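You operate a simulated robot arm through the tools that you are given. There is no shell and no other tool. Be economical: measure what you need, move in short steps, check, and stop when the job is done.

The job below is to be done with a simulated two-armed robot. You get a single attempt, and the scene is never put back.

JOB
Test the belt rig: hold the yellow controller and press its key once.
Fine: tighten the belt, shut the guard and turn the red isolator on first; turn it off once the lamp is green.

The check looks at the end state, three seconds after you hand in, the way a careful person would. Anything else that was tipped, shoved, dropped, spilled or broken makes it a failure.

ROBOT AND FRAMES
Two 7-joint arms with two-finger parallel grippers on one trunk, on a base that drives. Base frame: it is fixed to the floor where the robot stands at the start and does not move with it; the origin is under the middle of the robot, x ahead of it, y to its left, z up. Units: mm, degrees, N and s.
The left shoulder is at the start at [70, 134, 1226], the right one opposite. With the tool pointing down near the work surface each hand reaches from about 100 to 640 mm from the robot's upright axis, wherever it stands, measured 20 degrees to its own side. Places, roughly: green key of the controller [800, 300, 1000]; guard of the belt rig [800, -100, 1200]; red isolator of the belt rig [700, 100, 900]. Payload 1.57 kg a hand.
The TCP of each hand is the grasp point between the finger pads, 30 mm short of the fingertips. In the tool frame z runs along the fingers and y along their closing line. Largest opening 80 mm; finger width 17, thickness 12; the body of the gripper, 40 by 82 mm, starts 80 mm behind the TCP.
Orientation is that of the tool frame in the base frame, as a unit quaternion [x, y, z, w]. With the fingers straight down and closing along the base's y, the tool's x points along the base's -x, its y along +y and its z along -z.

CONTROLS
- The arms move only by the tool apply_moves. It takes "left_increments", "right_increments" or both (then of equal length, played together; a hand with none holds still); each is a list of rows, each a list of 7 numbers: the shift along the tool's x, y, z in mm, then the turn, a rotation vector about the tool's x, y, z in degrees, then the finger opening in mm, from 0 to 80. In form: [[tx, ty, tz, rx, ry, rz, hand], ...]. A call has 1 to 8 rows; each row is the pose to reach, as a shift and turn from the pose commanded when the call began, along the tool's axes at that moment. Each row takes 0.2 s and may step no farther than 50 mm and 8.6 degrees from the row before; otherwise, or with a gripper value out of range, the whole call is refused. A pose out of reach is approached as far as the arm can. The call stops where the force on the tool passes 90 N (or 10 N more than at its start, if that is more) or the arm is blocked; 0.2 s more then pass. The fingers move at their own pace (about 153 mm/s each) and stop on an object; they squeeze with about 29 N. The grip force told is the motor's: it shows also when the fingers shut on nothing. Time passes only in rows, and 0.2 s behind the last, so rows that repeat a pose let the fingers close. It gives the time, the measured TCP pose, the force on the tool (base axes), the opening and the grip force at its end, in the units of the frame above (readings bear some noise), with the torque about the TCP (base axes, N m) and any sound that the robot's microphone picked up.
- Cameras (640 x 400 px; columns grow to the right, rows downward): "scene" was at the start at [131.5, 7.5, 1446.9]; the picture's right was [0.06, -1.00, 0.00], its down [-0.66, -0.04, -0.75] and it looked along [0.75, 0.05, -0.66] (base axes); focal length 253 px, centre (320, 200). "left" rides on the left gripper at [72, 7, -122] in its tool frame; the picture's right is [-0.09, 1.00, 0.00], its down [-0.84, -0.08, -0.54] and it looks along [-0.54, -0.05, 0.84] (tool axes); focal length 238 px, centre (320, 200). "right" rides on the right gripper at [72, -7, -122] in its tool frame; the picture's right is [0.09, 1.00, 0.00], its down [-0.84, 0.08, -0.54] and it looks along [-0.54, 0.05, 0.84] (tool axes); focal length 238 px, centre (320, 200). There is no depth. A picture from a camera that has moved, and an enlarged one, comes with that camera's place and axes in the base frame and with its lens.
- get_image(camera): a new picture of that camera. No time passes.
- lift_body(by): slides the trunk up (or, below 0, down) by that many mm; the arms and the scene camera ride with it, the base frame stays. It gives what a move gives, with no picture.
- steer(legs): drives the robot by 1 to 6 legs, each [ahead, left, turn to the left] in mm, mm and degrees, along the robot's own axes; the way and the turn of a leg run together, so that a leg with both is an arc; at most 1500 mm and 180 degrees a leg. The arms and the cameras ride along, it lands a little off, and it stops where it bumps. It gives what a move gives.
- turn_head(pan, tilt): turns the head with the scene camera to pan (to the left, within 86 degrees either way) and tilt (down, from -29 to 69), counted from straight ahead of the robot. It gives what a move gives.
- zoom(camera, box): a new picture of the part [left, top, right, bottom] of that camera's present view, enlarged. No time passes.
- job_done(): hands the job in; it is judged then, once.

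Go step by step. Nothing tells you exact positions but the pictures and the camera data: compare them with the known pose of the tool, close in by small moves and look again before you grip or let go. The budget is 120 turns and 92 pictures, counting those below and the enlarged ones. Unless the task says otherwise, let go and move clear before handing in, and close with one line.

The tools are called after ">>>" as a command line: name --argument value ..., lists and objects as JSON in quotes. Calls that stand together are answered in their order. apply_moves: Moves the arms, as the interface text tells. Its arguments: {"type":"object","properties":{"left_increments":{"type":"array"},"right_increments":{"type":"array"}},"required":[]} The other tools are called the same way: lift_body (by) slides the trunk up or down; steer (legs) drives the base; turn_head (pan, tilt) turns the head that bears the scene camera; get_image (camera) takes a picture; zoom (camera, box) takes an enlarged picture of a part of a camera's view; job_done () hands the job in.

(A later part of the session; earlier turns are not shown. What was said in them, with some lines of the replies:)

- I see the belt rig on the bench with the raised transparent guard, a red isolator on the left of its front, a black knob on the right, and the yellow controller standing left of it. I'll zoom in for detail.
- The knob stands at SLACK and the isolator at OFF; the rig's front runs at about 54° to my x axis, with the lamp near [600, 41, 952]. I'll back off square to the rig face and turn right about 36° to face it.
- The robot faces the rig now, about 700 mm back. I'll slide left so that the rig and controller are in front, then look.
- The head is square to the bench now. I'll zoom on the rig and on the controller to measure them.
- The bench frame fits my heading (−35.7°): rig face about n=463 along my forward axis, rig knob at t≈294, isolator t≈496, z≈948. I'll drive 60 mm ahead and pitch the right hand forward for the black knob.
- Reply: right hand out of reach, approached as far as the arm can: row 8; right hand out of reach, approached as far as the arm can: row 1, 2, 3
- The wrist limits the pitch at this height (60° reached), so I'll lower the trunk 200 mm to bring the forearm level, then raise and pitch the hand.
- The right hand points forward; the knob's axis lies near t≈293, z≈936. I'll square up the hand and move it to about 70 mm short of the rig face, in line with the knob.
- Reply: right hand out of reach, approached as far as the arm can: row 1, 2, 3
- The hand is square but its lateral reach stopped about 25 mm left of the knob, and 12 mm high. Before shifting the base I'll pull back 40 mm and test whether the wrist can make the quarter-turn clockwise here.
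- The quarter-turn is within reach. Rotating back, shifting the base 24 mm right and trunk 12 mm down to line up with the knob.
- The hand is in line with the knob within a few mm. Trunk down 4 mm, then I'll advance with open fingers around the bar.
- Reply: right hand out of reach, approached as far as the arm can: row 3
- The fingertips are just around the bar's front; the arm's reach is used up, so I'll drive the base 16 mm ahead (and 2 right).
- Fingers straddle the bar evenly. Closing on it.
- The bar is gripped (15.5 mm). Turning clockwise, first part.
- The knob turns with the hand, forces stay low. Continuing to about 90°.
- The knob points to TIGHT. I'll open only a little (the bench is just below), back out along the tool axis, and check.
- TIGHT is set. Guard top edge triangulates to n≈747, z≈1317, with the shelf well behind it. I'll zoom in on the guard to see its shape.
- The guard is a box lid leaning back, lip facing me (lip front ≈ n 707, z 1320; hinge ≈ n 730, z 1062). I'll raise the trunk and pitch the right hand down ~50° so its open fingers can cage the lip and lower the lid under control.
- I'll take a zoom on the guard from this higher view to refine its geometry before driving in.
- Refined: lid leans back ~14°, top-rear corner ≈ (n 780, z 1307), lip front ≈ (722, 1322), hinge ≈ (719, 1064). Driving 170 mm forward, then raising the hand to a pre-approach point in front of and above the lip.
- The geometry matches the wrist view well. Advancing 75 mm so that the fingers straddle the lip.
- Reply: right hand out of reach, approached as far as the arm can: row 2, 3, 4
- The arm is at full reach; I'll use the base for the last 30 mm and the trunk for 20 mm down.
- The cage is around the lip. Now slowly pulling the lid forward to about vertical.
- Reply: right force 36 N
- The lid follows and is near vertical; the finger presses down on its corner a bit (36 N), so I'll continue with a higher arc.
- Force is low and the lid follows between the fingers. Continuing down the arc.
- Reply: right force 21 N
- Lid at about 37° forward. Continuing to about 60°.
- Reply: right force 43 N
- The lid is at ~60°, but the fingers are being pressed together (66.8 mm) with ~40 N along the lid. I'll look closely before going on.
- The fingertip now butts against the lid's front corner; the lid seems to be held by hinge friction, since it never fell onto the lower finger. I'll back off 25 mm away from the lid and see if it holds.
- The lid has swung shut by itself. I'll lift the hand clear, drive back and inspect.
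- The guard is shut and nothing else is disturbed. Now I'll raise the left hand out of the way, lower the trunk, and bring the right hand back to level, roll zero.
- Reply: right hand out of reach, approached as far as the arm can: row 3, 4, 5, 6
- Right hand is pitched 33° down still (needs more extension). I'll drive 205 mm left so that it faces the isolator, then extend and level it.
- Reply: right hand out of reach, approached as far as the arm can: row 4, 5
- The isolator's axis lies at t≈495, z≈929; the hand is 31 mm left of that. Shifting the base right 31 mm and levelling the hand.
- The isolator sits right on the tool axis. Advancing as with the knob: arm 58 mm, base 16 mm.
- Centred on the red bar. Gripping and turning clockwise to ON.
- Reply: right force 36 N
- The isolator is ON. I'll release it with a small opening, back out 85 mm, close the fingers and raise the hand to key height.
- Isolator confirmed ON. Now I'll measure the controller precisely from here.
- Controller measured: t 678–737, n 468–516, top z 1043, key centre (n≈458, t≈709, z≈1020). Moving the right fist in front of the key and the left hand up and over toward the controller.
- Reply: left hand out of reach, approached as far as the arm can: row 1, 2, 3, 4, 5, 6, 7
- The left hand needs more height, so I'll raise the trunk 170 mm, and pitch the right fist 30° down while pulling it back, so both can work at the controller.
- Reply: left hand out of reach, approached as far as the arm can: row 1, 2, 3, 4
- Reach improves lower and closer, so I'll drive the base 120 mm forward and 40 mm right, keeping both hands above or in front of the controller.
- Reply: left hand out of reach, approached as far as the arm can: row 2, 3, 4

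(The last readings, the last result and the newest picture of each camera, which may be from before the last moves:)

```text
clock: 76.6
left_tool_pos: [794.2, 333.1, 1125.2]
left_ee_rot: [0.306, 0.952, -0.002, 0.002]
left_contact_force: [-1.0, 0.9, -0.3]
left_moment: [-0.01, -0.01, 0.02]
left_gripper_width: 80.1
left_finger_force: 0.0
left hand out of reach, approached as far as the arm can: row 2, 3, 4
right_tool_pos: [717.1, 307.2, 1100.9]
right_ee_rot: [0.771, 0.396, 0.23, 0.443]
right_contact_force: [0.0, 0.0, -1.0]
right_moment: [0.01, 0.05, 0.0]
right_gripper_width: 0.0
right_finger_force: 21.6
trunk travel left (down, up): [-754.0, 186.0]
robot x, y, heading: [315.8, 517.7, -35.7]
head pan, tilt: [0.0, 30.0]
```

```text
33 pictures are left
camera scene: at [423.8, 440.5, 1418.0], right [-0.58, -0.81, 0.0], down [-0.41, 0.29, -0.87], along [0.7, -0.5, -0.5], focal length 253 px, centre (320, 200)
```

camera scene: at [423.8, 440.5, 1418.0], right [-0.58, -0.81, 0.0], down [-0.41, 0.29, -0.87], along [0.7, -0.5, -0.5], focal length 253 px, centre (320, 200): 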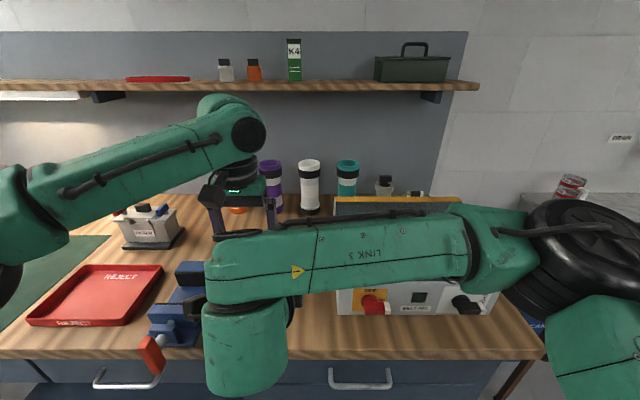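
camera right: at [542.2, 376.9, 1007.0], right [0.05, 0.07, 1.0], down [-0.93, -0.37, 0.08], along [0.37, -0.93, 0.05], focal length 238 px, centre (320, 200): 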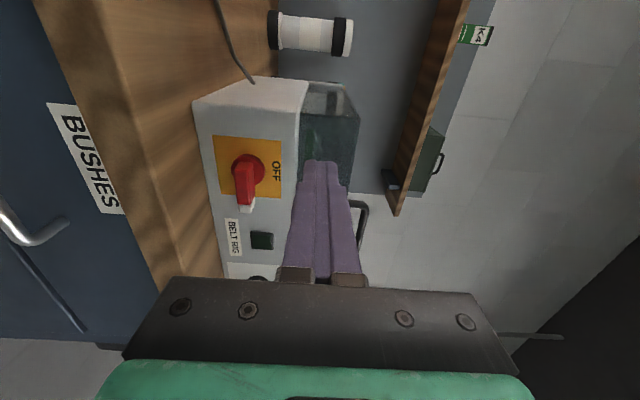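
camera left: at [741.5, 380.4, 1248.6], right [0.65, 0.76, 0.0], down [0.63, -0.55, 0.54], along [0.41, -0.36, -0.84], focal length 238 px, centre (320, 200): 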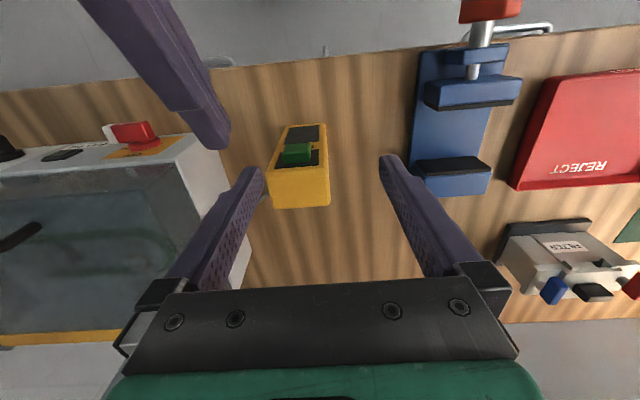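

The left camera shows the controller well. I'll bring the base 38 mm forward and 22 mm right instead of tilting the left hand.

>>> steer --legs '[[38, -24, 0]]'

>>> get_image --camera "left"

```text
clock: 77.5
left_tool_pos: [810.8, 297.5, 1127.7]
left_ee_rot: [0.305, 0.952, -0.002, 0.003]
left_contact_force: [-0.6, 0.8, -0.3]
left_moment: [-0.08, -0.04, 0.0]
left_gripper_width: 79.9
left_finger_force: 0.0
right_tool_pos: [731.0, 272.5, 1103.5]
right_ee_rot: [0.769, 0.397, 0.229, 0.445]
right_contact_force: [-0.3, 0.5, -0.5]
right_moment: [-0.02, -0.01, -0.02]
right_gripper_width: 0.1
right_finger_force: 21.6
trunk travel left (down, up): [-754.0, 186.0]
robot x, y, heading: [329.9, 482.7, -35.6]
head pan, tilt: [0.0, 30.0]
```

```text
32 pictures are left
camera left: at [756.4, 345.0, 1250.4], right [0.65, 0.76, 0.0], down [0.63, -0.55, 0.55], along [0.41, -0.36, -0.84], focal length 238 px, centre (320, 200)
```

left: 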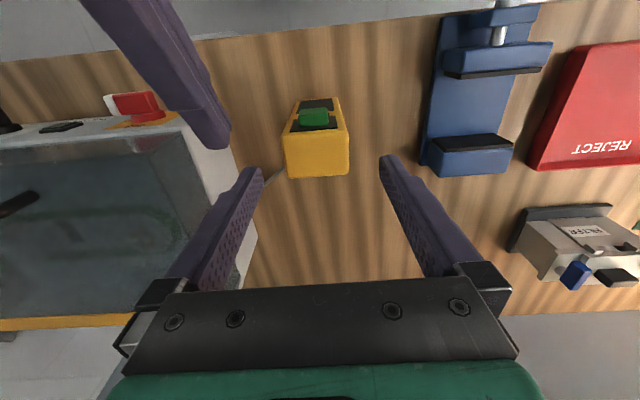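

The hand is almost over the controller (needs −4 mm in t, +8 forward). Descending straddling its sides.

>>> apply_moves --left_increments '[[-3, -2, 20, 0, 0, 0, 80], [-6, -4, 40, 0, 0, 0, 80], [-8, -4, 60, 0, 0, 0, 80]]'

>>> get_image --camera "left"

```text
clock: 78.3
left_tool_pos: [818.6, 283.6, 1066.3]
left_ee_rot: [0.305, 0.952, -0.001, 0.0]
left_contact_force: [-0.1, -0.9, -0.1]
left_moment: [0.01, 0.02, 0.04]
left_gripper_width: 79.9
left_finger_force: 0.0
right_tool_pos: [735.0, 266.9, 1100.8]
right_ee_rot: [0.771, 0.397, 0.231, 0.442]
right_contact_force: [0.5, -0.7, -0.1]
right_moment: [-0.01, -0.04, -0.01]
right_gripper_width: 0.0
right_finger_force: 21.7
trunk travel left (down, up): [-754.0, 186.0]
robot x, y, heading: [328.7, 481.7, -35.4]
head pan, tilt: [0.0, 30.0]
```

```text
31 pictures are left
camera left: at [763.3, 330.2, 1187.4], right [0.65, 0.76, 0.0], down [0.64, -0.55, 0.54], along [0.41, -0.36, -0.84], focal length 238 px, centre (320, 200)
```

left: 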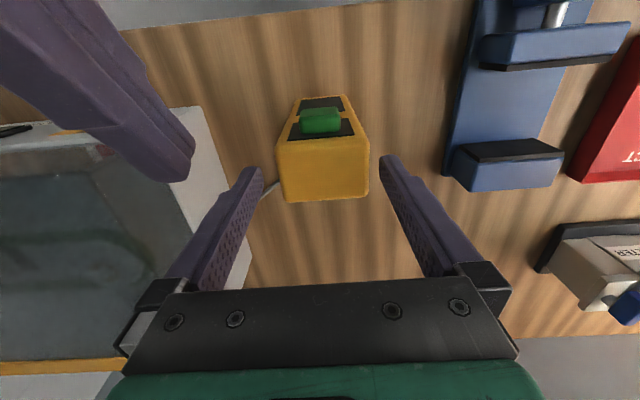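

Fingers are evenly either side of it. Down 46 mm more and close.

>>> apply_moves --left_increments '[[0, 1, 16, 0, 0, 0, 80], [0, 1, 32, 0, 0, 0, 80], [0, 1, 46, 0, 0, 0, 80]]'

>>> get_image --camera "left"

```text
clock: 79.1
left_tool_pos: [817.2, 285.7, 1020.2]
left_ee_rot: [0.306, 0.952, -0.002, 0.001]
left_contact_force: [0.0, 0.1, 0.2]
left_moment: [0.01, -0.04, -0.03]
left_gripper_width: 79.7
left_finger_force: 0.1
right_tool_pos: [733.7, 267.8, 1100.9]
right_ee_rot: [0.771, 0.396, 0.23, 0.443]
right_contact_force: [-0.2, -0.4, 0.0]
right_moment: [0.0, 0.04, -0.01]
right_gripper_width: 0.0
right_finger_force: 21.2
trunk travel left (down, up): [-754.0, 186.0]
robot x, y, heading: [328.1, 475.3, -35.8]
head pan, tilt: [0.0, 30.0]
```

```text
30 pictures are left
camera left: at [763.1, 332.9, 1142.1], right [0.65, 0.76, 0.0], down [0.64, -0.55, 0.55], along [0.41, -0.36, -0.84], focal length 238 px, centre (320, 200)
```

left: 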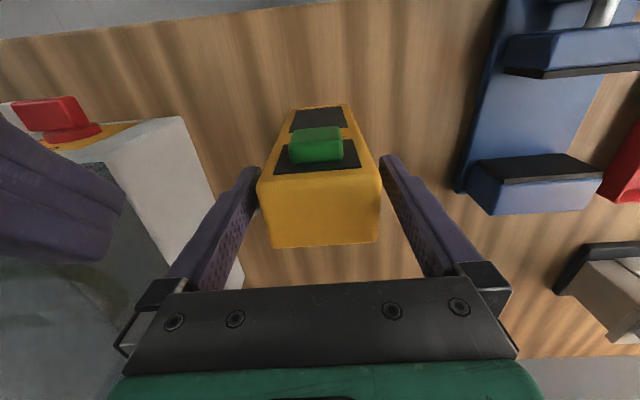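

Straddled evenly. Closing the left hand on the controller.

>>> apply_moves --left_increments '[[0, 0, 0, 0, 0, 0, 40], [0, 0, 0, 0, 0, 0, 0], [0, 0, 0, 0, 0, 0, 0]]'

>>> get_image --camera "left"

>>> get_image --camera "right"

```text
clock: 79.9
left_tool_pos: [816.5, 285.8, 1021.1]
left_ee_rot: [0.306, 0.952, -0.002, 0.001]
left_contact_force: [0.0, 0.5, 0.0]
left_moment: [0.14, -0.02, 0.04]
left_gripper_width: 61.7
left_finger_force: 29.3
right_tool_pos: [733.7, 268.6, 1102.9]
right_ee_rot: [0.771, 0.396, 0.23, 0.443]
right_contact_force: [0.8, 0.0, -0.5]
right_moment: [0.0, 0.0, 0.02]
right_gripper_width: 0.0
right_finger_force: 21.1
trunk travel left (down, up): [-754.0, 186.0]
robot x, y, heading: [330.5, 478.5, -35.7]
head pan, tilt: [0.0, 30.0]
```

```text
29 pictures are left
camera left: at [763.2, 332.9, 1142.2], right [0.65, 0.76, 0.0], down [0.64, -0.55, 0.54], along [0.41, -0.36, -0.84], focal length 238 px, centre (320, 200)
```

left: 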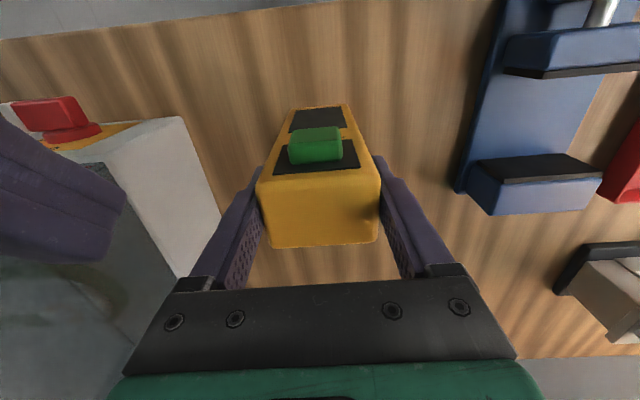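

```text
28 pictures are left
camera right: at [687.4, 389.7, 1156.9], right [0.46, -0.22, 0.86], down [-0.84, -0.43, 0.34], along [0.3, -0.87, -0.38], focal length 238 px, centre (320, 200)
```

right: 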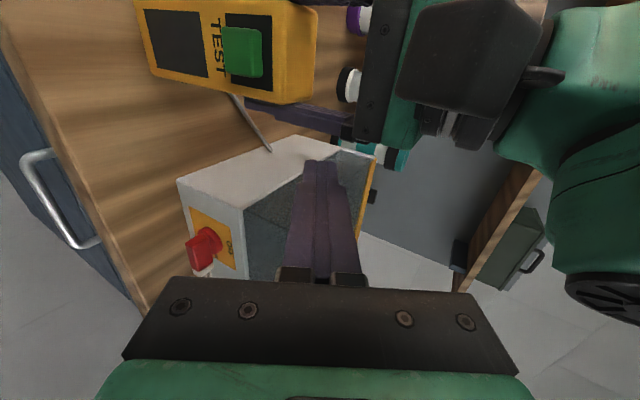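

The controller is held firmly (61.7 mm). Now I'll retract the right fist a little, lower it, and roll it back so its slim side faces the left hand's camera.

>>> apply_moves --right_increments '[[0, -15, -26, 0, 0, 0, 0], [0, -39, -47, 0, 0, 0, 0], [0, -73, -27, 0, 0, 0, 0], [0, -73, -27, 0, 0, -8.5, 0], [0, -73, -27, 0, 0, -17, 0], [0, -73, -27, 0, 0, -25.5, 0], [0, -73, -27, 0, 0, -34, 0], [0, -73, -27, 0, 0, -42.5, 0]]'

>>> apply_moves --right_increments '[[0, 0, 0, 0, 0, -8.5, 0], [0, 0, 0, 0, 0, -17, 0], [0, 0, 0, 0, 0, -25.5, 0], [0, 0, 0, 0, 0, -34, 0], [0, 0, 0, 0, 0, -42.5, 0], [0, 0, 0, 0, 0, -47.5, 0]]'

>>> get_image --camera "right"

```text
clock: 81.7
left_tool_pos: [818.2, 286.2, 1020.2]
left_ee_rot: [0.305, 0.952, -0.002, 0.001]
left_contact_force: [0.4, -0.7, 0.1]
left_moment: [-0.02, 0.03, 0.02]
left_gripper_width: 61.9
left_finger_force: 28.8
right_tool_pos: [684.8, 303.0, 1052.1]
right_ee_rot: [0.573, 0.65, 0.053, 0.496]
right_contact_force: [-0.3, 0.6, 0.2]
right_moment: [-0.03, -0.03, 0.01]
right_gripper_width: 0.2
right_finger_force: 21.7
trunk travel left (down, up): [-754.0, 186.0]
robot x, y, heading: [331.0, 477.6, -35.6]
head pan, tilt: [0.0, 30.0]
```

```text
clock: 83.1
left_tool_pos: [817.4, 285.6, 1020.6]
left_ee_rot: [0.305, 0.952, -0.003, 0.001]
left_contact_force: [0.0, -0.1, -0.7]
left_moment: [0.03, -0.03, -0.01]
left_gripper_width: 61.9
left_finger_force: 29.1
right_tool_pos: [683.4, 303.2, 1051.9]
right_ee_rot: [0.264, 0.826, -0.152, 0.475]
right_contact_force: [0.5, 0.2, 0.1]
right_moment: [-0.02, -0.03, 0.03]
right_gripper_width: 0.0
right_finger_force: 20.7
trunk travel left (down, up): [-754.0, 186.0]
robot x, y, heading: [328.6, 478.5, -35.6]
head pan, tilt: [0.0, 30.0]
```

```text
27 pictures are left
camera right: at [566.5, 379.5, 1050.5], right [0.54, 0.84, -0.08], down [0.01, 0.09, 1.0], along [0.84, -0.54, 0.04], focal length 238 px, centre (320, 200)
```

right: 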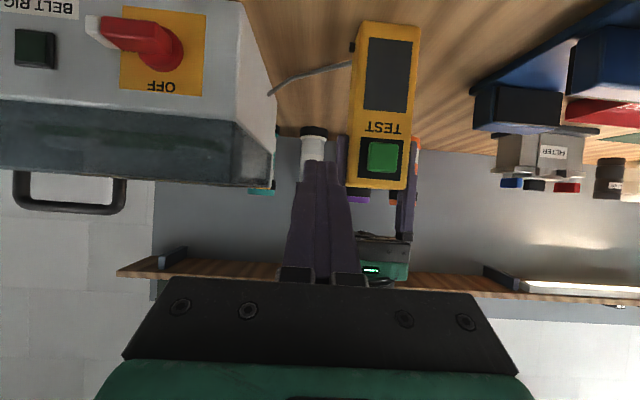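

Good view of the key from the right wrist. Moving the fist sideways 63 mm and down 28 mm to line up with the key, ~45 mm before it.

>>> apply_moves --right_increments '[[7, 21, 7, 0, 0, 0, 0], [14, 42, 14, 0, 0, 0, 0], [21, 63, 20, 0, 0, 0, 0]]'

>>> get_image --camera "right"

>>> get_image --camera "left"

```text
clock: 83.9
left_tool_pos: [817.7, 285.7, 1020.2]
left_ee_rot: [0.305, 0.952, -0.002, 0.002]
left_contact_force: [-0.3, 0.6, 0.8]
left_moment: [-0.03, -0.02, 0.0]
left_gripper_width: 61.7
left_finger_force: 29.0
right_tool_pos: [727.3, 350.7, 1023.0]
right_ee_rot: [0.264, 0.825, -0.151, 0.476]
right_contact_force: [0.4, -0.3, 0.6]
right_moment: [0.0, -0.01, -0.04]
right_gripper_width: 0.1
right_finger_force: 21.4
trunk travel left (down, up): [-754.0, 186.0]
robot x, y, heading: [330.8, 479.0, -35.8]
head pan, tilt: [0.0, 30.0]
```

```text
26 pictures are left
camera right: at [609.6, 428.0, 1022.0], right [0.54, 0.84, -0.08], down [0.0, 0.09, 1.0], along [0.84, -0.54, 0.04], focal length 238 px, centre (320, 200)
```

right: 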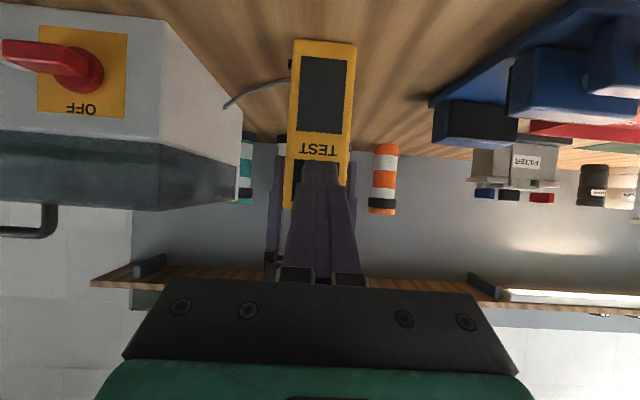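

```text
25 pictures are left
camera left: at [763.7, 333.2, 1142.2], right [0.65, 0.76, 0.0], down [0.64, -0.55, 0.55], along [0.41, -0.36, -0.84], focal length 238 px, centre (320, 200)
```

left: 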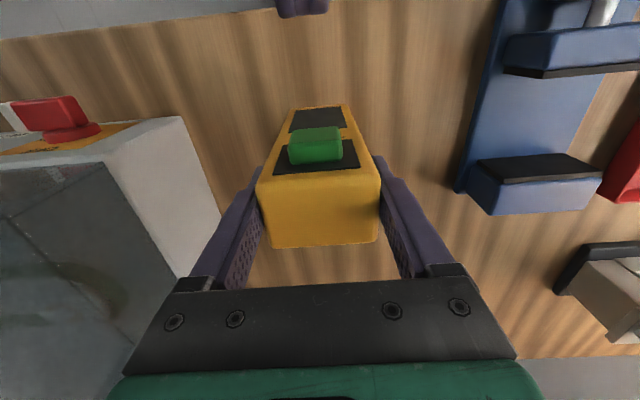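

The fist is aligned with the key. Advancing 38 mm horizontally and checking before contact.

>>> apply_moves --right_increments '[[-6.5, 0, 11, 0, 0, 0, 0], [-13, 0, 22, 0, 0, 0, 0], [-19, 0.5, 33, 0, 0, 0, 0]]'

>>> get_image --camera "left"

```text
clock: 84.7
left_tool_pos: [817.9, 286.9, 1019.6]
left_ee_rot: [0.305, 0.952, -0.002, 0.001]
left_contact_force: [-0.3, 0.7, 0.3]
left_moment: [0.01, -0.04, -0.01]
left_gripper_width: 61.6
left_finger_force: 28.6
right_tool_pos: [758.8, 329.9, 1023.8]
right_ee_rot: [0.264, 0.826, -0.15, 0.475]
right_contact_force: [-0.1, -0.4, 0.1]
right_moment: [0.02, 0.03, 0.0]
right_gripper_width: 0.1
right_finger_force: 21.4
trunk travel left (down, up): [-754.0, 186.0]
robot x, y, heading: [328.8, 481.3, -35.8]
head pan, tilt: [0.0, 30.0]
```

```text
24 pictures are left
camera left: at [763.3, 332.6, 1142.3], right [0.65, 0.76, 0.0], down [0.64, -0.55, 0.54], along [0.41, -0.36, -0.84], focal length 238 px, centre (320, 200)
```

left: 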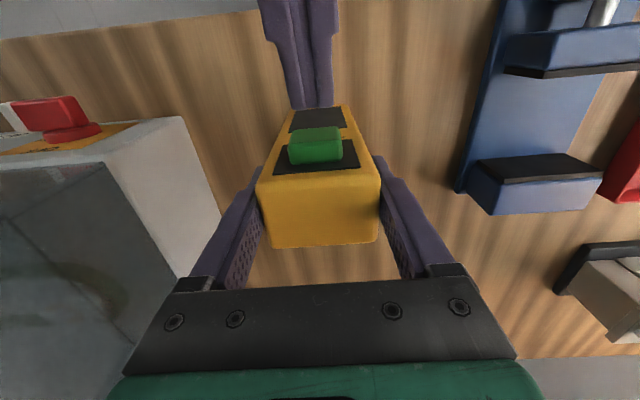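

About 9 mm gap remains to the key. Approaching in small steps.

>>> apply_moves --right_increments '[[-2.5, 1, 4.3, 0, 0, 0, 0], [-5, 2, 8.6, 0, 0, 0, 0]]'

>>> zoom --camera "left" --box '[240, 60, 400, 180]'

```text
clock: 85.3
left_tool_pos: [817.2, 285.8, 1020.6]
left_ee_rot: [0.304, 0.953, -0.002, 0.001]
left_contact_force: [0.3, 0.4, 0.7]
left_moment: [0.03, -0.05, 0.01]
left_gripper_width: 61.9
left_finger_force: 29.0
right_tool_pos: [768.3, 324.2, 1023.5]
right_ee_rot: [0.264, 0.826, -0.15, 0.475]
right_contact_force: [-0.4, 0.1, -1.1]
right_moment: [0.0, 0.0, -0.02]
right_gripper_width: 0.0
right_finger_force: 21.2
trunk travel left (down, up): [-754.0, 186.0]
robot x, y, heading: [330.1, 475.7, -35.7]
head pan, tilt: [0.0, 30.0]
```

```text
3.33 times, centred on (320, 120) of left
camera zoom: at [763.3, 332.7, 1142.3], right [0.65, 0.76, 0.0], down [0.64, -0.55, 0.54], along [0.41, -0.36, -0.84], focal length 794 px, centre (320, 467)
```

zoom: 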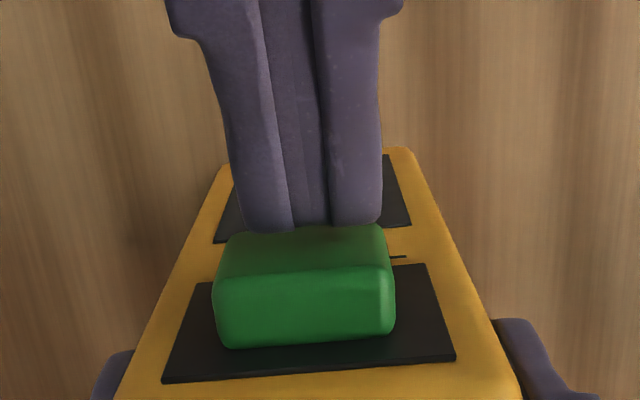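

Nearly touching, the fist lying over the key's lower front half. Pressing on in small steps.

>>> apply_moves --right_increments '[[-1.5, 0, 2.6, 0, 0, 0, 0], [-3, 0, 5.2, 0, 0, 0, 0]]'

>>> zoom --camera "left" --box '[240, 60, 400, 180]'

```text
clock: 85.9
left_tool_pos: [819.1, 286.1, 1021.0]
left_ee_rot: [0.305, 0.952, -0.003, 0.003]
left_contact_force: [5.3, -3.8, -1.0]
left_moment: [-0.01, -0.13, -0.01]
left_gripper_width: 61.7
left_finger_force: 29.3
right_tool_pos: [773.3, 321.8, 1023.4]
right_ee_rot: [0.264, 0.826, -0.151, 0.475]
right_contact_force: [-6.1, 4.2, 1.7]
right_moment: [-0.01, -0.02, -0.01]
right_gripper_width: 0.1
right_finger_force: 21.1
trunk travel left (down, up): [-754.0, 186.0]
robot x, y, heading: [330.5, 477.3, -35.6]
head pan, tilt: [0.0, 30.0]
heard: click
```

```text
3.33 times, centred on (320, 120) of left
camera zoom: at [763.7, 332.6, 1142.2], right [0.65, 0.76, 0.0], down [0.64, -0.55, 0.55], along [0.41, -0.36, -0.84], focal length 794 px, centre (320, 467)
```

zoom: 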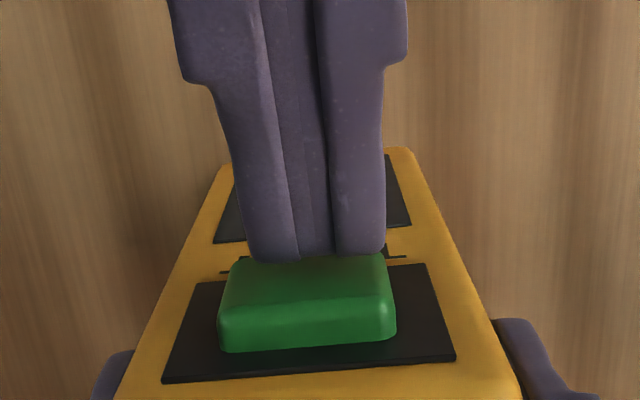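

A click was heard: the key is pressed. I'll look at the lamp, then back off.

>>> get_image --camera "scene"

>>> apply_moves --right_increments '[[3, 0, -5.2, 0, 0, 0, 0], [12, 0, -20, 0, 0, 0, 0], [22, 0, -38, 0, 0, 0, 0]]'

>>> get_image --camera "scene"

```text
21 pictures are left
camera scene: at [441.5, 398.9, 1417.8], right [-0.58, -0.81, 0.0], down [-0.41, 0.29, -0.87], along [0.7, -0.5, -0.5], focal length 253 px, centre (320, 200)
```

scene: 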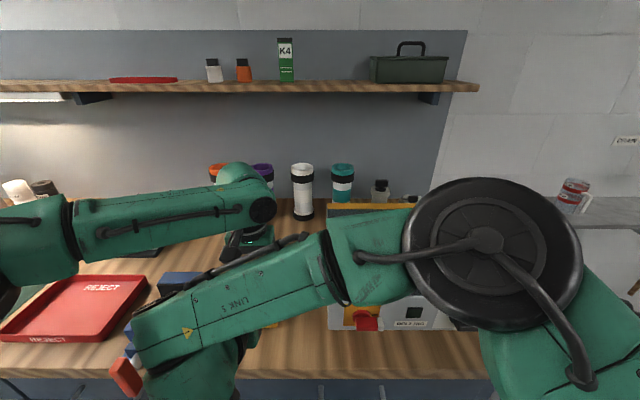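

```text
clock: 86.7
left_tool_pos: [816.3, 285.9, 1020.6]
left_ee_rot: [0.305, 0.952, -0.002, 0.001]
left_contact_force: [-0.6, -0.4, -0.1]
left_moment: [0.06, 0.0, 0.02]
left_gripper_width: 61.7
left_finger_force: 29.5
right_tool_pos: [736.6, 346.6, 1023.8]
right_ee_rot: [0.264, 0.825, -0.151, 0.476]
right_contact_force: [0.1, 0.4, -0.4]
right_moment: [-0.01, -0.02, -0.01]
right_gripper_width: 0.0
right_finger_force: 21.8
trunk travel left (down, up): [-754.0, 186.0]
robot x, y, heading: [331.8, 480.6, -35.9]
head pan, tilt: [0.0, 30.0]
```

```text
20 pictures are left
camera scene: at [441.0, 399.5, 1417.9], right [-0.58, -0.81, 0.0], down [-0.41, 0.29, -0.87], along [0.7, -0.5, -0.5], focal length 253 px, centre (320, 200)
```

scene: 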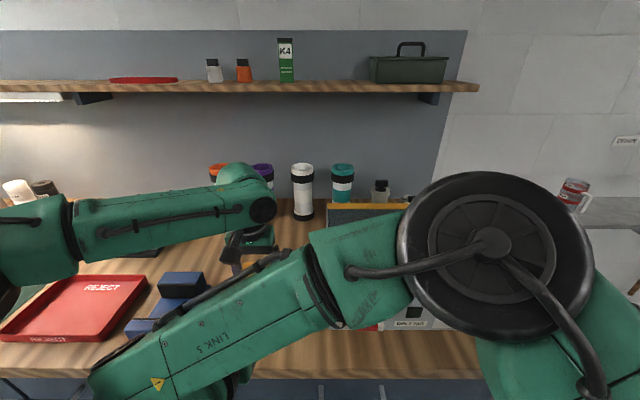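

>>> zoom --camera "scene" --box '[370, 290, 450, 340]'

>>> get_image --camera "right"

```text
8.00 times, centred on (410, 315) of scene
camera zoom: at [441.0, 399.5, 1417.9], right [-0.58, -0.81, 0.0], down [-0.41, 0.29, -0.87], along [0.7, -0.5, -0.5], focal length 2027 px, centre (-400, -720)
```

zoom: 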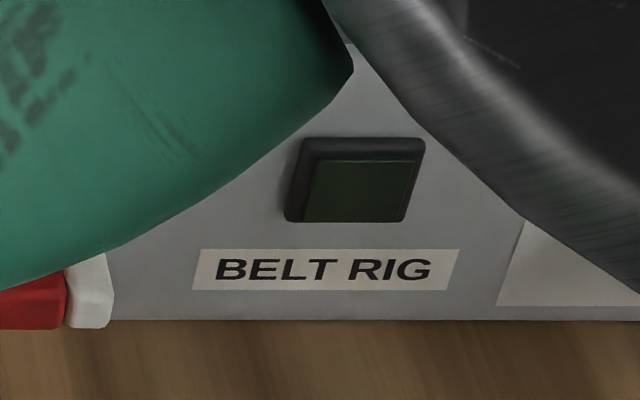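

```text
18 pictures are left
camera right: at [617.7, 423.2, 1022.6], right [0.54, 0.84, -0.08], down [0.0, 0.09, 1.0], along [0.84, -0.54, 0.05], focal length 238 px, centre (320, 200)
```

right: 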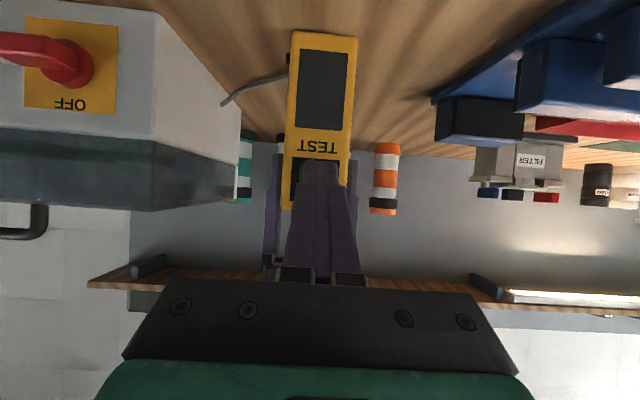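

The lamp is still dark. It may take some seconds, so I'll let time pass while still holding the controller, and look again.

>>> apply_moves --right_increments '[[4, 0, -7, 0, 0, 0, 0], [8, 0, -14, 0, 0, 0, 0], [8, 0, -14, 0, 0, 0, 0], [8, 0, -14, 0, 0, 0, 0], [8, 0, -14, 0, 0, 0, 0], [8, 0, -14, 0, 0, 0, 0], [8, 0, -14, 0, 0, 0, 0], [8, 0, -14, 0, 0, 0, 0]]'

>>> apply_moves --right_increments '[[0, 0, 0, 0, 0, 0, 0], [0, 0, 0, 0, 0, 0, 0], [0, 0, 0, 0, 0, 0, 0], [0, 0, 0, 0, 0, 0, 0], [0, 0, 0, 0, 0, 0, 0], [0, 0, 0, 0, 0, 0, 0], [0, 0, 0, 0, 0, 0, 0], [0, 0, 0, 0, 0, 0, 0]]'

>>> zoom --camera "scene" --box '[330, 240, 490, 340]'

```text
clock: 88.5
left_tool_pos: [817.8, 286.3, 1020.2]
left_ee_rot: [0.305, 0.952, -0.001, 0.001]
left_contact_force: [-0.8, 0.8, 0.5]
left_moment: [0.04, 0.01, 0.01]
left_gripper_width: 61.9
left_finger_force: 28.7
right_tool_pos: [724.0, 355.4, 1023.8]
right_ee_rot: [0.264, 0.825, -0.151, 0.476]
right_contact_force: [0.4, 0.0, 0.1]
right_moment: [-0.02, -0.01, -0.01]
right_gripper_width: 0.0
right_finger_force: 21.1
trunk travel left (down, up): [-754.0, 186.0]
robot x, y, heading: [330.5, 480.5, -35.5]
head pan, tilt: [0.0, 30.0]
```

```text
clock: 90.3
left_tool_pos: [818.0, 286.9, 1022.1]
left_ee_rot: [0.304, 0.953, -0.001, 0.002]
left_contact_force: [0.3, -0.6, 0.5]
left_moment: [0.01, 0.0, -0.01]
left_gripper_width: 61.5
left_finger_force: 29.0
right_tool_pos: [723.3, 355.4, 1024.5]
right_ee_rot: [0.265, 0.825, -0.152, 0.476]
right_contact_force: [-0.4, 0.7, 0.2]
right_moment: [0.0, 0.0, -0.01]
right_gripper_width: 0.1
right_finger_force: 21.2
trunk travel left (down, up): [-754.0, 186.0]
robot x, y, heading: [330.4, 478.7, -35.4]
head pan, tilt: [0.0, 30.0]
```

```text
4.00 times, centred on (410, 290) of scene
camera zoom: at [441.4, 399.0, 1417.8], right [-0.58, -0.81, 0.0], down [-0.41, 0.29, -0.87], along [0.7, -0.5, -0.5], focal length 1013 px, centre (-40, -160)
```

zoom: 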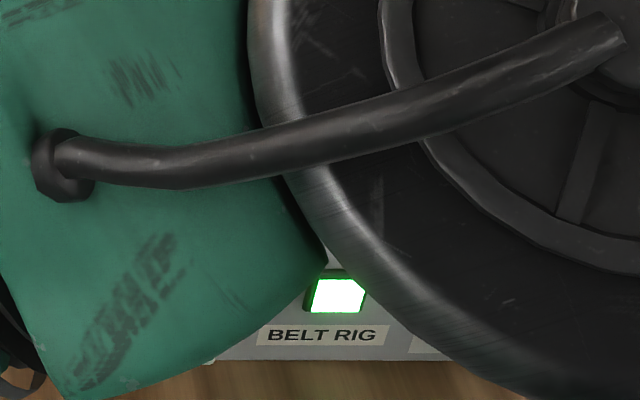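

The lamp is green. Releasing the controller and lifting the left hand straight up.

>>> apply_moves --left_increments '[[0, 0, 0, 0, 0, 0, 80], [0, 0, 0, 0, 0, 0, 80], [0, 0, -25, 0, 0, 0, 80], [0, 0, -50, 0, 0, 0, 80], [3, 0, -75, 0, 0, 0, 80], [10, 0, -105, 0, 0, 0, 80]]' --right_increments '[[0, 0, 0, 0, 0, 0, 0], [0, 0, 0, 0, 0, 0, 0], [0, 0, 0, 0, 0, 0, 0], [0, 0, 0, 0, 0, 0, 0], [0, 0, 0, 0, 0, 0, 0], [0, 0, 0, 0, 0, 0, 0]]'

>>> get_image --camera "left"

```text
clock: 91.7
left_tool_pos: [809.0, 292.5, 1127.5]
left_ee_rot: [0.305, 0.952, -0.001, 0.001]
left_contact_force: [-1.2, -0.2, 0.3]
left_moment: [-0.01, 0.0, -0.01]
left_gripper_width: 80.1
left_finger_force: 0.0
right_tool_pos: [723.2, 356.2, 1023.0]
right_ee_rot: [0.265, 0.825, -0.152, 0.475]
right_contact_force: [0.2, 0.7, 0.2]
right_moment: [0.01, 0.0, 0.04]
right_gripper_width: 0.0
right_finger_force: 21.4
trunk travel left (down, up): [-754.0, 186.0]
robot x, y, heading: [327.7, 476.3, -35.4]
head pan, tilt: [0.0, 30.0]
```

```text
16 pictures are left
camera left: at [754.1, 338.5, 1248.6], right [0.65, 0.76, 0.0], down [0.64, -0.55, 0.55], along [0.41, -0.36, -0.84], focal length 238 px, centre (320, 200)
```

left: 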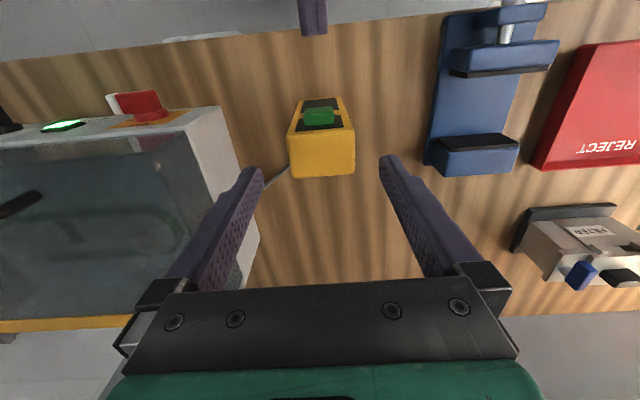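

The controller stands upright, lamp still green. Backing the base off, lowering the trunk 170 mm, and moving the right hand across to face the isolator.

>>> steer --legs '[[-160, 7, 0]]'

>>> lift_body --by -170

>>> apply_moves --right_increments '[[-10, -37, 0, 0, -3, 0, 0], [-20, -74, 5, 0, -6, 0, 0], [-30, -111, 10, 0, -9, 0, 0], [-40, -148, 15, 0, -12, 0, 0], [-55, -185, 25, 0, -15, 0, 0], [-70, -221, 35, 0, -18, 0, 0]]' --left_increments '[[0, 0, -15, 0, 0, 0, 80], [0, 0, -30, 0, 0, 0, 80], [0, 0, -45, 0, 0, 0, 80], [0, 0, -60, 0, 0, 0, 80], [0, 0, -60, 0, 0, 0, 80], [0, 0, -60, 0, 0, 0, 80]]'

>>> get_image --camera "right"

```text
clock: 93.1
left_tool_pos: [684.4, 388.9, 1125.1]
left_ee_rot: [0.305, 0.952, -0.001, 0.0]
left_contact_force: [0.0, 0.2, 0.0]
left_moment: [0.03, 0.01, 0.01]
left_gripper_width: 80.1
left_finger_force: 0.1
right_tool_pos: [599.1, 452.0, 1023.0]
right_ee_rot: [0.266, 0.825, -0.152, 0.474]
right_contact_force: [0.0, 0.5, -0.2]
right_moment: [0.01, -0.02, 0.0]
right_gripper_width: 0.0
right_finger_force: 21.4
trunk travel left (down, up): [-754.0, 186.0]
robot x, y, heading: [203.7, 582.9, -35.5]
head pan, tilt: [0.0, 30.0]
```

```text
clock: 95.0
left_tool_pos: [682.2, 390.3, 956.2]
left_ee_rot: [0.306, 0.952, -0.001, 0.001]
left_contact_force: [0.5, 0.4, -0.3]
left_moment: [-0.01, 0.01, 0.0]
left_gripper_width: 79.9
left_finger_force: 0.1
right_tool_pos: [599.1, 453.1, 854.7]
right_ee_rot: [0.264, 0.825, -0.15, 0.477]
right_contact_force: [-0.2, 1.4, -0.3]
right_moment: [0.03, -0.01, -0.02]
right_gripper_width: 0.0
right_finger_force: 21.0
trunk travel left (down, up): [-584.0, 356.0]
robot x, y, heading: [202.8, 574.6, -35.7]
head pan, tilt: [0.0, 30.0]
```

```text
clock: 96.4
left_tool_pos: [684.2, 403.2, 1000.2]
left_ee_rot: [0.305, 0.952, -0.002, 0.002]
left_contact_force: [-0.2, 0.8, -0.6]
left_moment: [0.03, -0.04, 0.03]
left_gripper_width: 80.1
left_finger_force: 0.0
left hand out of reach, approached as far as the arm can: row 1, 2, 3, 4, 5, 6
right_tool_pos: [521.6, 234.9, 896.4]
right_ee_rot: [0.239, 0.74, -0.19, 0.599]
right_contact_force: [0.3, 0.5, 0.3]
right_moment: [0.0, -0.03, 0.03]
right_gripper_width: 0.0
right_finger_force: 21.4
trunk travel left (down, up): [-584.0, 356.0]
robot x, y, heading: [203.3, 575.8, -35.8]
head pan, tilt: [0.0, 30.0]
```

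```text
15 pictures are left
camera right: at [409.2, 307.3, 850.7], right [0.56, 0.82, -0.09], down [-0.25, 0.27, 0.93], along [0.79, -0.5, 0.35], focal length 238 px, centre (320, 200)
```

right: 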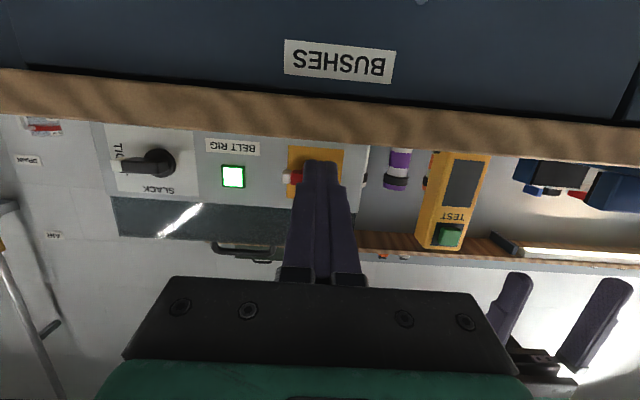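

Lamp lit green, the hand is in line with the isolator but low. Levelling and raising to z≈931, then rolling 90° to match the bar.

>>> apply_moves --right_increments '[[-16, 0, 17, 0, -4, 0, 10], [-32, 0, 34, 0, -8, 0, 20], [-47, 0, 50, 0, -12, 0, 36]]'

>>> apply_moves --right_increments '[[0, 0, 0, 0, 0, 8.5, 36], [0, 0, 0, 0, 0, 17, 36], [0, 0, 0, 0, 0, 25.5, 36], [0, 0, 0, 0, 0, 34, 36], [0, 0, 0, 0, 0, 42.5, 36], [0, 0, 0, 0, 0, 51, 36], [0, 0, 0, 0, 0, 59.5, 36], [0, 0, 0, 0, 0, 68, 36]]'

>>> apply_moves --right_increments '[[0, 0, 0, 0, 0, 7.5, 36], [0, 0, 0, 0, 0, 15, 36], [0, 0, 0, 0, 0, 22, 36]]'

>>> get_image --camera "right"

```text
clock: 97.2
left_tool_pos: [683.4, 403.3, 999.2]
left_ee_rot: [0.305, 0.952, -0.002, 0.002]
left_contact_force: [-0.1, 0.5, -0.4]
left_moment: [0.01, -0.01, 0.0]
left_gripper_width: 80.4
left_finger_force: 0.0
right_tool_pos: [570.7, 201.7, 931.1]
right_ee_rot: [0.217, 0.674, -0.214, 0.673]
right_contact_force: [0.5, 0.2, 0.0]
right_moment: [-0.01, -0.02, 0.0]
right_gripper_width: 36.3
right_finger_force: 0.0
trunk travel left (down, up): [-584.0, 356.0]
robot x, y, heading: [204.3, 574.9, -35.8]
head pan, tilt: [0.0, 30.0]
```

```text
clock: 99.0
left_tool_pos: [683.6, 403.8, 999.6]
left_ee_rot: [0.305, 0.952, -0.002, 0.001]
left_contact_force: [0.5, 0.0, -1.1]
left_moment: [-0.01, 0.02, -0.02]
left_gripper_width: 80.2
left_finger_force: 0.1
right_tool_pos: [570.4, 201.8, 931.0]
right_ee_rot: [0.556, 0.438, 0.2, 0.678]
right_contact_force: [0.2, 0.5, 0.6]
right_moment: [0.04, -0.02, -0.01]
right_gripper_width: 35.8
right_finger_force: 0.1
trunk travel left (down, up): [-584.0, 356.0]
robot x, y, heading: [202.2, 578.2, -35.4]
head pan, tilt: [0.0, 30.0]
```

```text
clock: 99.8
left_tool_pos: [684.5, 403.1, 999.2]
left_ee_rot: [0.305, 0.952, -0.002, 0.001]
left_contact_force: [0.1, -0.2, 0.2]
left_moment: [-0.02, 0.02, 0.0]
left_gripper_width: 79.9
left_finger_force: 0.0
right_tool_pos: [571.3, 201.8, 931.6]
right_ee_rot: [0.631, 0.322, 0.325, 0.627]
right_contact_force: [0.4, 0.7, -0.4]
right_moment: [0.02, -0.01, -0.01]
right_gripper_width: 35.6
right_finger_force: 0.1
trunk travel left (down, up): [-584.0, 356.0]
robot x, y, heading: [202.1, 576.8, -35.7]
head pan, tilt: [0.0, 30.0]
```

```text
14 pictures are left
camera right: at [514.0, 331.3, 925.5], right [0.05, 0.07, 1.0], down [-0.93, -0.37, 0.07], along [0.37, -0.93, 0.05], focal length 238 px, centre (320, 200)
```

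right: 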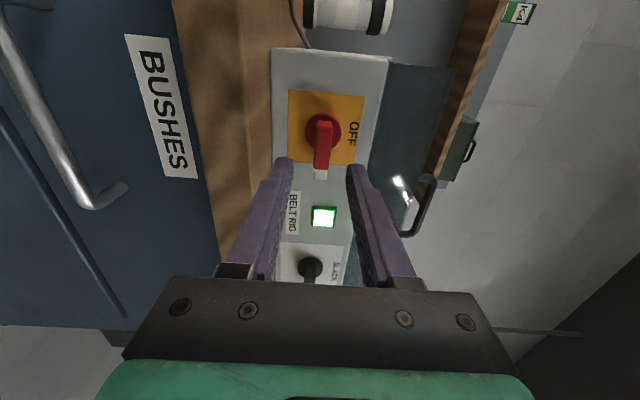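

The isolator bar sits centred between the fingers. Advancing 78 mm.

>>> apply_moves --right_increments '[[0, 0, 20, 0, 0, 0, 36], [0, 0, 40, 0, 0, 0, 36], [0, 0, 60, 0, 0, 0, 36], [0, 0, 78, 0, 0, 0, 36]]'

>>> get_image --camera "right"

```text
clock: 100.8
left_tool_pos: [683.6, 403.4, 999.9]
left_ee_rot: [0.305, 0.953, -0.001, 0.001]
left_contact_force: [-0.1, 0.0, 0.4]
left_moment: [0.01, -0.02, 0.04]
left_gripper_width: 80.1
left_finger_force: 0.0
right_tool_pos: [635.3, 156.5, 931.0]
right_ee_rot: [0.631, 0.324, 0.324, 0.627]
right_contact_force: [-0.1, 0.1, 0.7]
right_moment: [-0.01, 0.0, -0.02]
right_gripper_width: 35.9
right_finger_force: 0.1
trunk travel left (down, up): [-584.0, 356.0]
robot x, y, heading: [204.9, 581.0, -35.7]
head pan, tilt: [0.0, 30.0]
```

```text
13 pictures are left
camera right: at [577.9, 285.7, 924.6], right [0.05, 0.07, 1.0], down [-0.93, -0.37, 0.08], along [0.37, -0.93, 0.05], focal length 238 px, centre (320, 200)
```

right: 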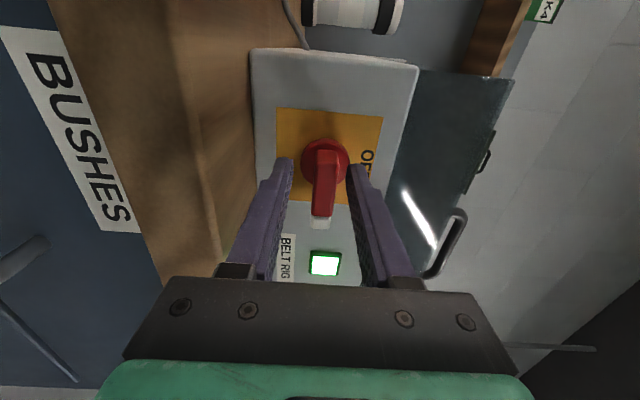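

The fingers straddle the bar. Gripping and turning counter-clockwise to OFF.

>>> apply_moves --right_increments '[[0, 0, 0, 0, 0, 0, 0], [0, 0, 0, 0, 0, 0, 0], [0, 0, 0, 0, 0, -8.3, 0], [0, 0, 0, 0, 0, -16.6, 0], [0, 0, 0, 0, 0, -25, 0], [0, 0, 0, 0, 0, -33, 0], [0, 0, 0, 0, 0, -41, 0], [0, 0, 0, 0, 0, -49, 0]]'

>>> apply_moves --right_increments '[[0, 0, 0, 0, 0, -8.3, 0], [0, 0, 0, 0, 0, -16.6, 0], [0, 0, 0, 0, 0, -25, 0], [0, 0, 0, 0, 0, -33, 0], [0, 0, 0, 0, 0, -41, 0]]'

>>> zoom --camera "scene" --box '[300, 130, 500, 270]'

```text
clock: 102.6
left_tool_pos: [684.1, 403.4, 1000.4]
left_ee_rot: [0.305, 0.952, -0.002, 0.002]
left_contact_force: [-0.9, 0.2, -0.1]
left_moment: [0.02, 0.02, 0.01]
left_gripper_width: 80.3
left_finger_force: 0.1
right_tool_pos: [634.2, 154.6, 933.3]
right_ee_rot: [0.438, 0.555, 0.034, 0.707]
right_contact_force: [10.4, -10.2, 21.5]
right_moment: [-0.2, -0.27, -0.05]
right_gripper_width: 15.6
right_finger_force: 31.2
trunk travel left (down, up): [-584.0, 356.0]
robot x, y, heading: [202.2, 577.1, -35.5]
head pan, tilt: [0.0, 30.0]
```

```text
clock: 103.8
left_tool_pos: [683.7, 401.8, 999.6]
left_ee_rot: [0.306, 0.952, -0.002, 0.002]
left_contact_force: [0.1, -0.8, -0.2]
left_moment: [0.02, -0.01, 0.0]
left_gripper_width: 80.0
left_finger_force: 0.1
right_tool_pos: [633.0, 154.4, 932.1]
right_ee_rot: [0.217, 0.673, -0.216, 0.673]
right_contact_force: [6.4, -13.0, 15.9]
right_moment: [-0.19, -0.29, -0.23]
right_gripper_width: 15.8
right_finger_force: 31.9
trunk travel left (down, up): [-584.0, 356.0]
robot x, y, heading: [203.2, 575.2, -35.6]
head pan, tilt: [0.0, 30.0]
```

```text
2.86 times, centred on (400, 200) of scene
camera zoom: at [314.3, 496.1, 1247.9], right [-0.58, -0.81, 0.0], down [-0.41, 0.29, -0.87], along [0.7, -0.5, -0.5], focal length 724 px, centre (91, 200)
```

zoom: 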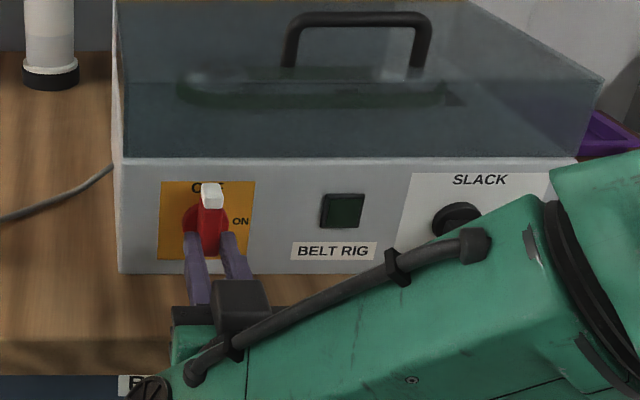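

The lamp is out and the bar points to OFF, perhaps a few degrees short; I'll turn 6° more against the stop, then release and back out.

>>> apply_moves --right_increments '[[0, 0, 0, 0, 0, -3, 0], [0, 0, 0, 0, 0, -6, 0], [0, 0, 0, 0, 0, -6, 0], [0, 0, 0, 0, 0, -6, 50], [0, 0, 0, 0, 0, -6, 50], [0, 0, -25, 0, 0, -6, 50], [0, 0, -55, 0, 0, -6, 50], [0, 0, -90, 0, 0, -6, 50]]'

>>> zoom --camera "scene" --box '[300, 130, 500, 270]'

>>> get_image --camera "right"

```text
clock: 105.6
left_tool_pos: [683.3, 403.9, 999.8]
left_ee_rot: [0.305, 0.952, -0.002, 0.002]
left_contact_force: [-0.6, 0.8, 0.1]
left_moment: [0.0, -0.01, -0.05]
left_gripper_width: 79.8
left_finger_force: 0.0
right_tool_pos: [560.9, 207.9, 932.7]
right_ee_rot: [0.181, 0.684, -0.25, 0.661]
right_contact_force: [0.3, 0.3, 0.0]
right_moment: [-0.01, -0.01, -0.02]
right_gripper_width: 49.8
right_finger_force: 0.0
trunk travel left (down, up): [-584.0, 356.0]
robot x, y, heading: [206.4, 582.5, -35.5]
head pan, tilt: [0.0, 30.0]
```

```text
2.86 times, centred on (400, 200) of scene
camera zoom: at [314.7, 498.2, 1248.0], right [-0.58, -0.81, 0.0], down [-0.41, 0.29, -0.87], along [0.7, -0.5, -0.5], focal length 724 px, centre (91, 200)
```

zoom: 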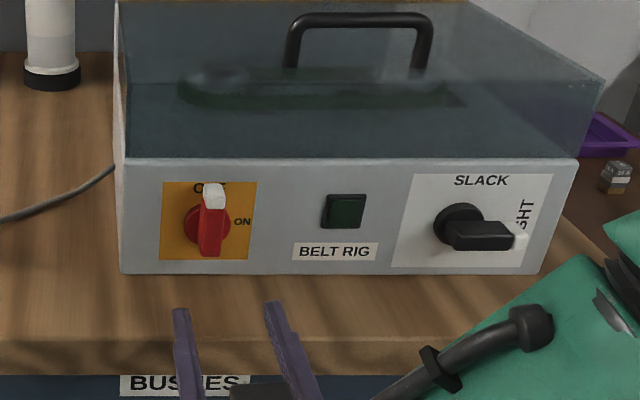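

```text
10 pictures are left
camera right: at [453.0, 268.5, 861.2], right [0.57, 0.8, -0.19], down [-0.35, 0.45, 0.82], along [0.75, -0.4, 0.53], focal length 238 px, centre (320, 200)
```

right: 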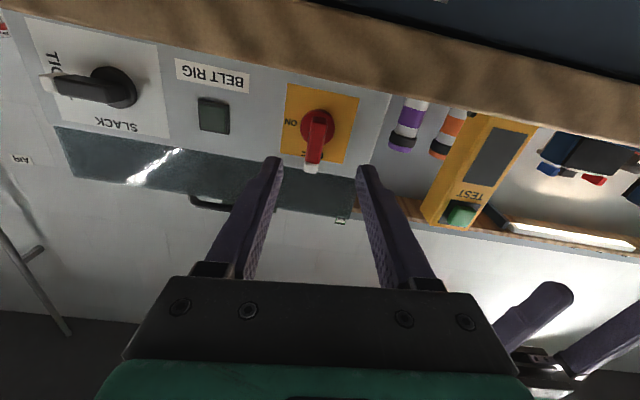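

The isolator is OFF and the lamp is out. I'll drive back 200 mm to be clear and take a last look.

>>> steer --legs '[[-220, 0, 0]]'

>>> get_image --camera "scene"

```text
clock: 107.3
left_tool_pos: [508.1, 530.1, 1000.1]
left_ee_rot: [0.306, 0.952, -0.001, 0.001]
left_contact_force: [-0.7, -0.3, 0.4]
left_moment: [-0.01, 0.0, -0.01]
left_gripper_width: 80.1
left_finger_force: 0.1
right_tool_pos: [384.6, 334.8, 931.2]
right_ee_rot: [0.181, 0.684, -0.249, 0.661]
right_contact_force: [0.2, 0.3, -0.2]
right_moment: [0.01, 0.0, -0.02]
right_gripper_width: 50.0
right_finger_force: 0.1
trunk travel left (down, up): [-584.0, 356.0]
robot x, y, heading: [27.0, 704.9, -35.6]
head pan, tilt: [0.0, 30.0]
```

```text
9 pictures are left
camera scene: at [139.0, 623.8, 1247.8], right [-0.58, -0.81, 0.0], down [-0.41, 0.29, -0.87], along [0.7, -0.5, -0.5], focal length 253 px, centre (320, 200)
```

scene: 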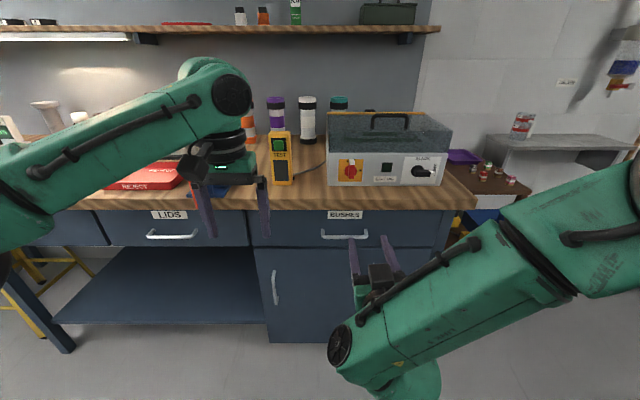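

Everything stands as it should: belt knob at TIGHT, guard shut, isolator OFF, controller upright on the bench, and both hands clear. Handing in.

>>> job_done

```text
The job is handed in.
```

I ran the belt rig test: I set the belt to TIGHT, shut the guard, turned the isolator ON and pressed the key once while holding the controller. A few seconds later the lamp turned green, so I turned the isolator OFF. The guard dropped the last part of the way shut on its own.
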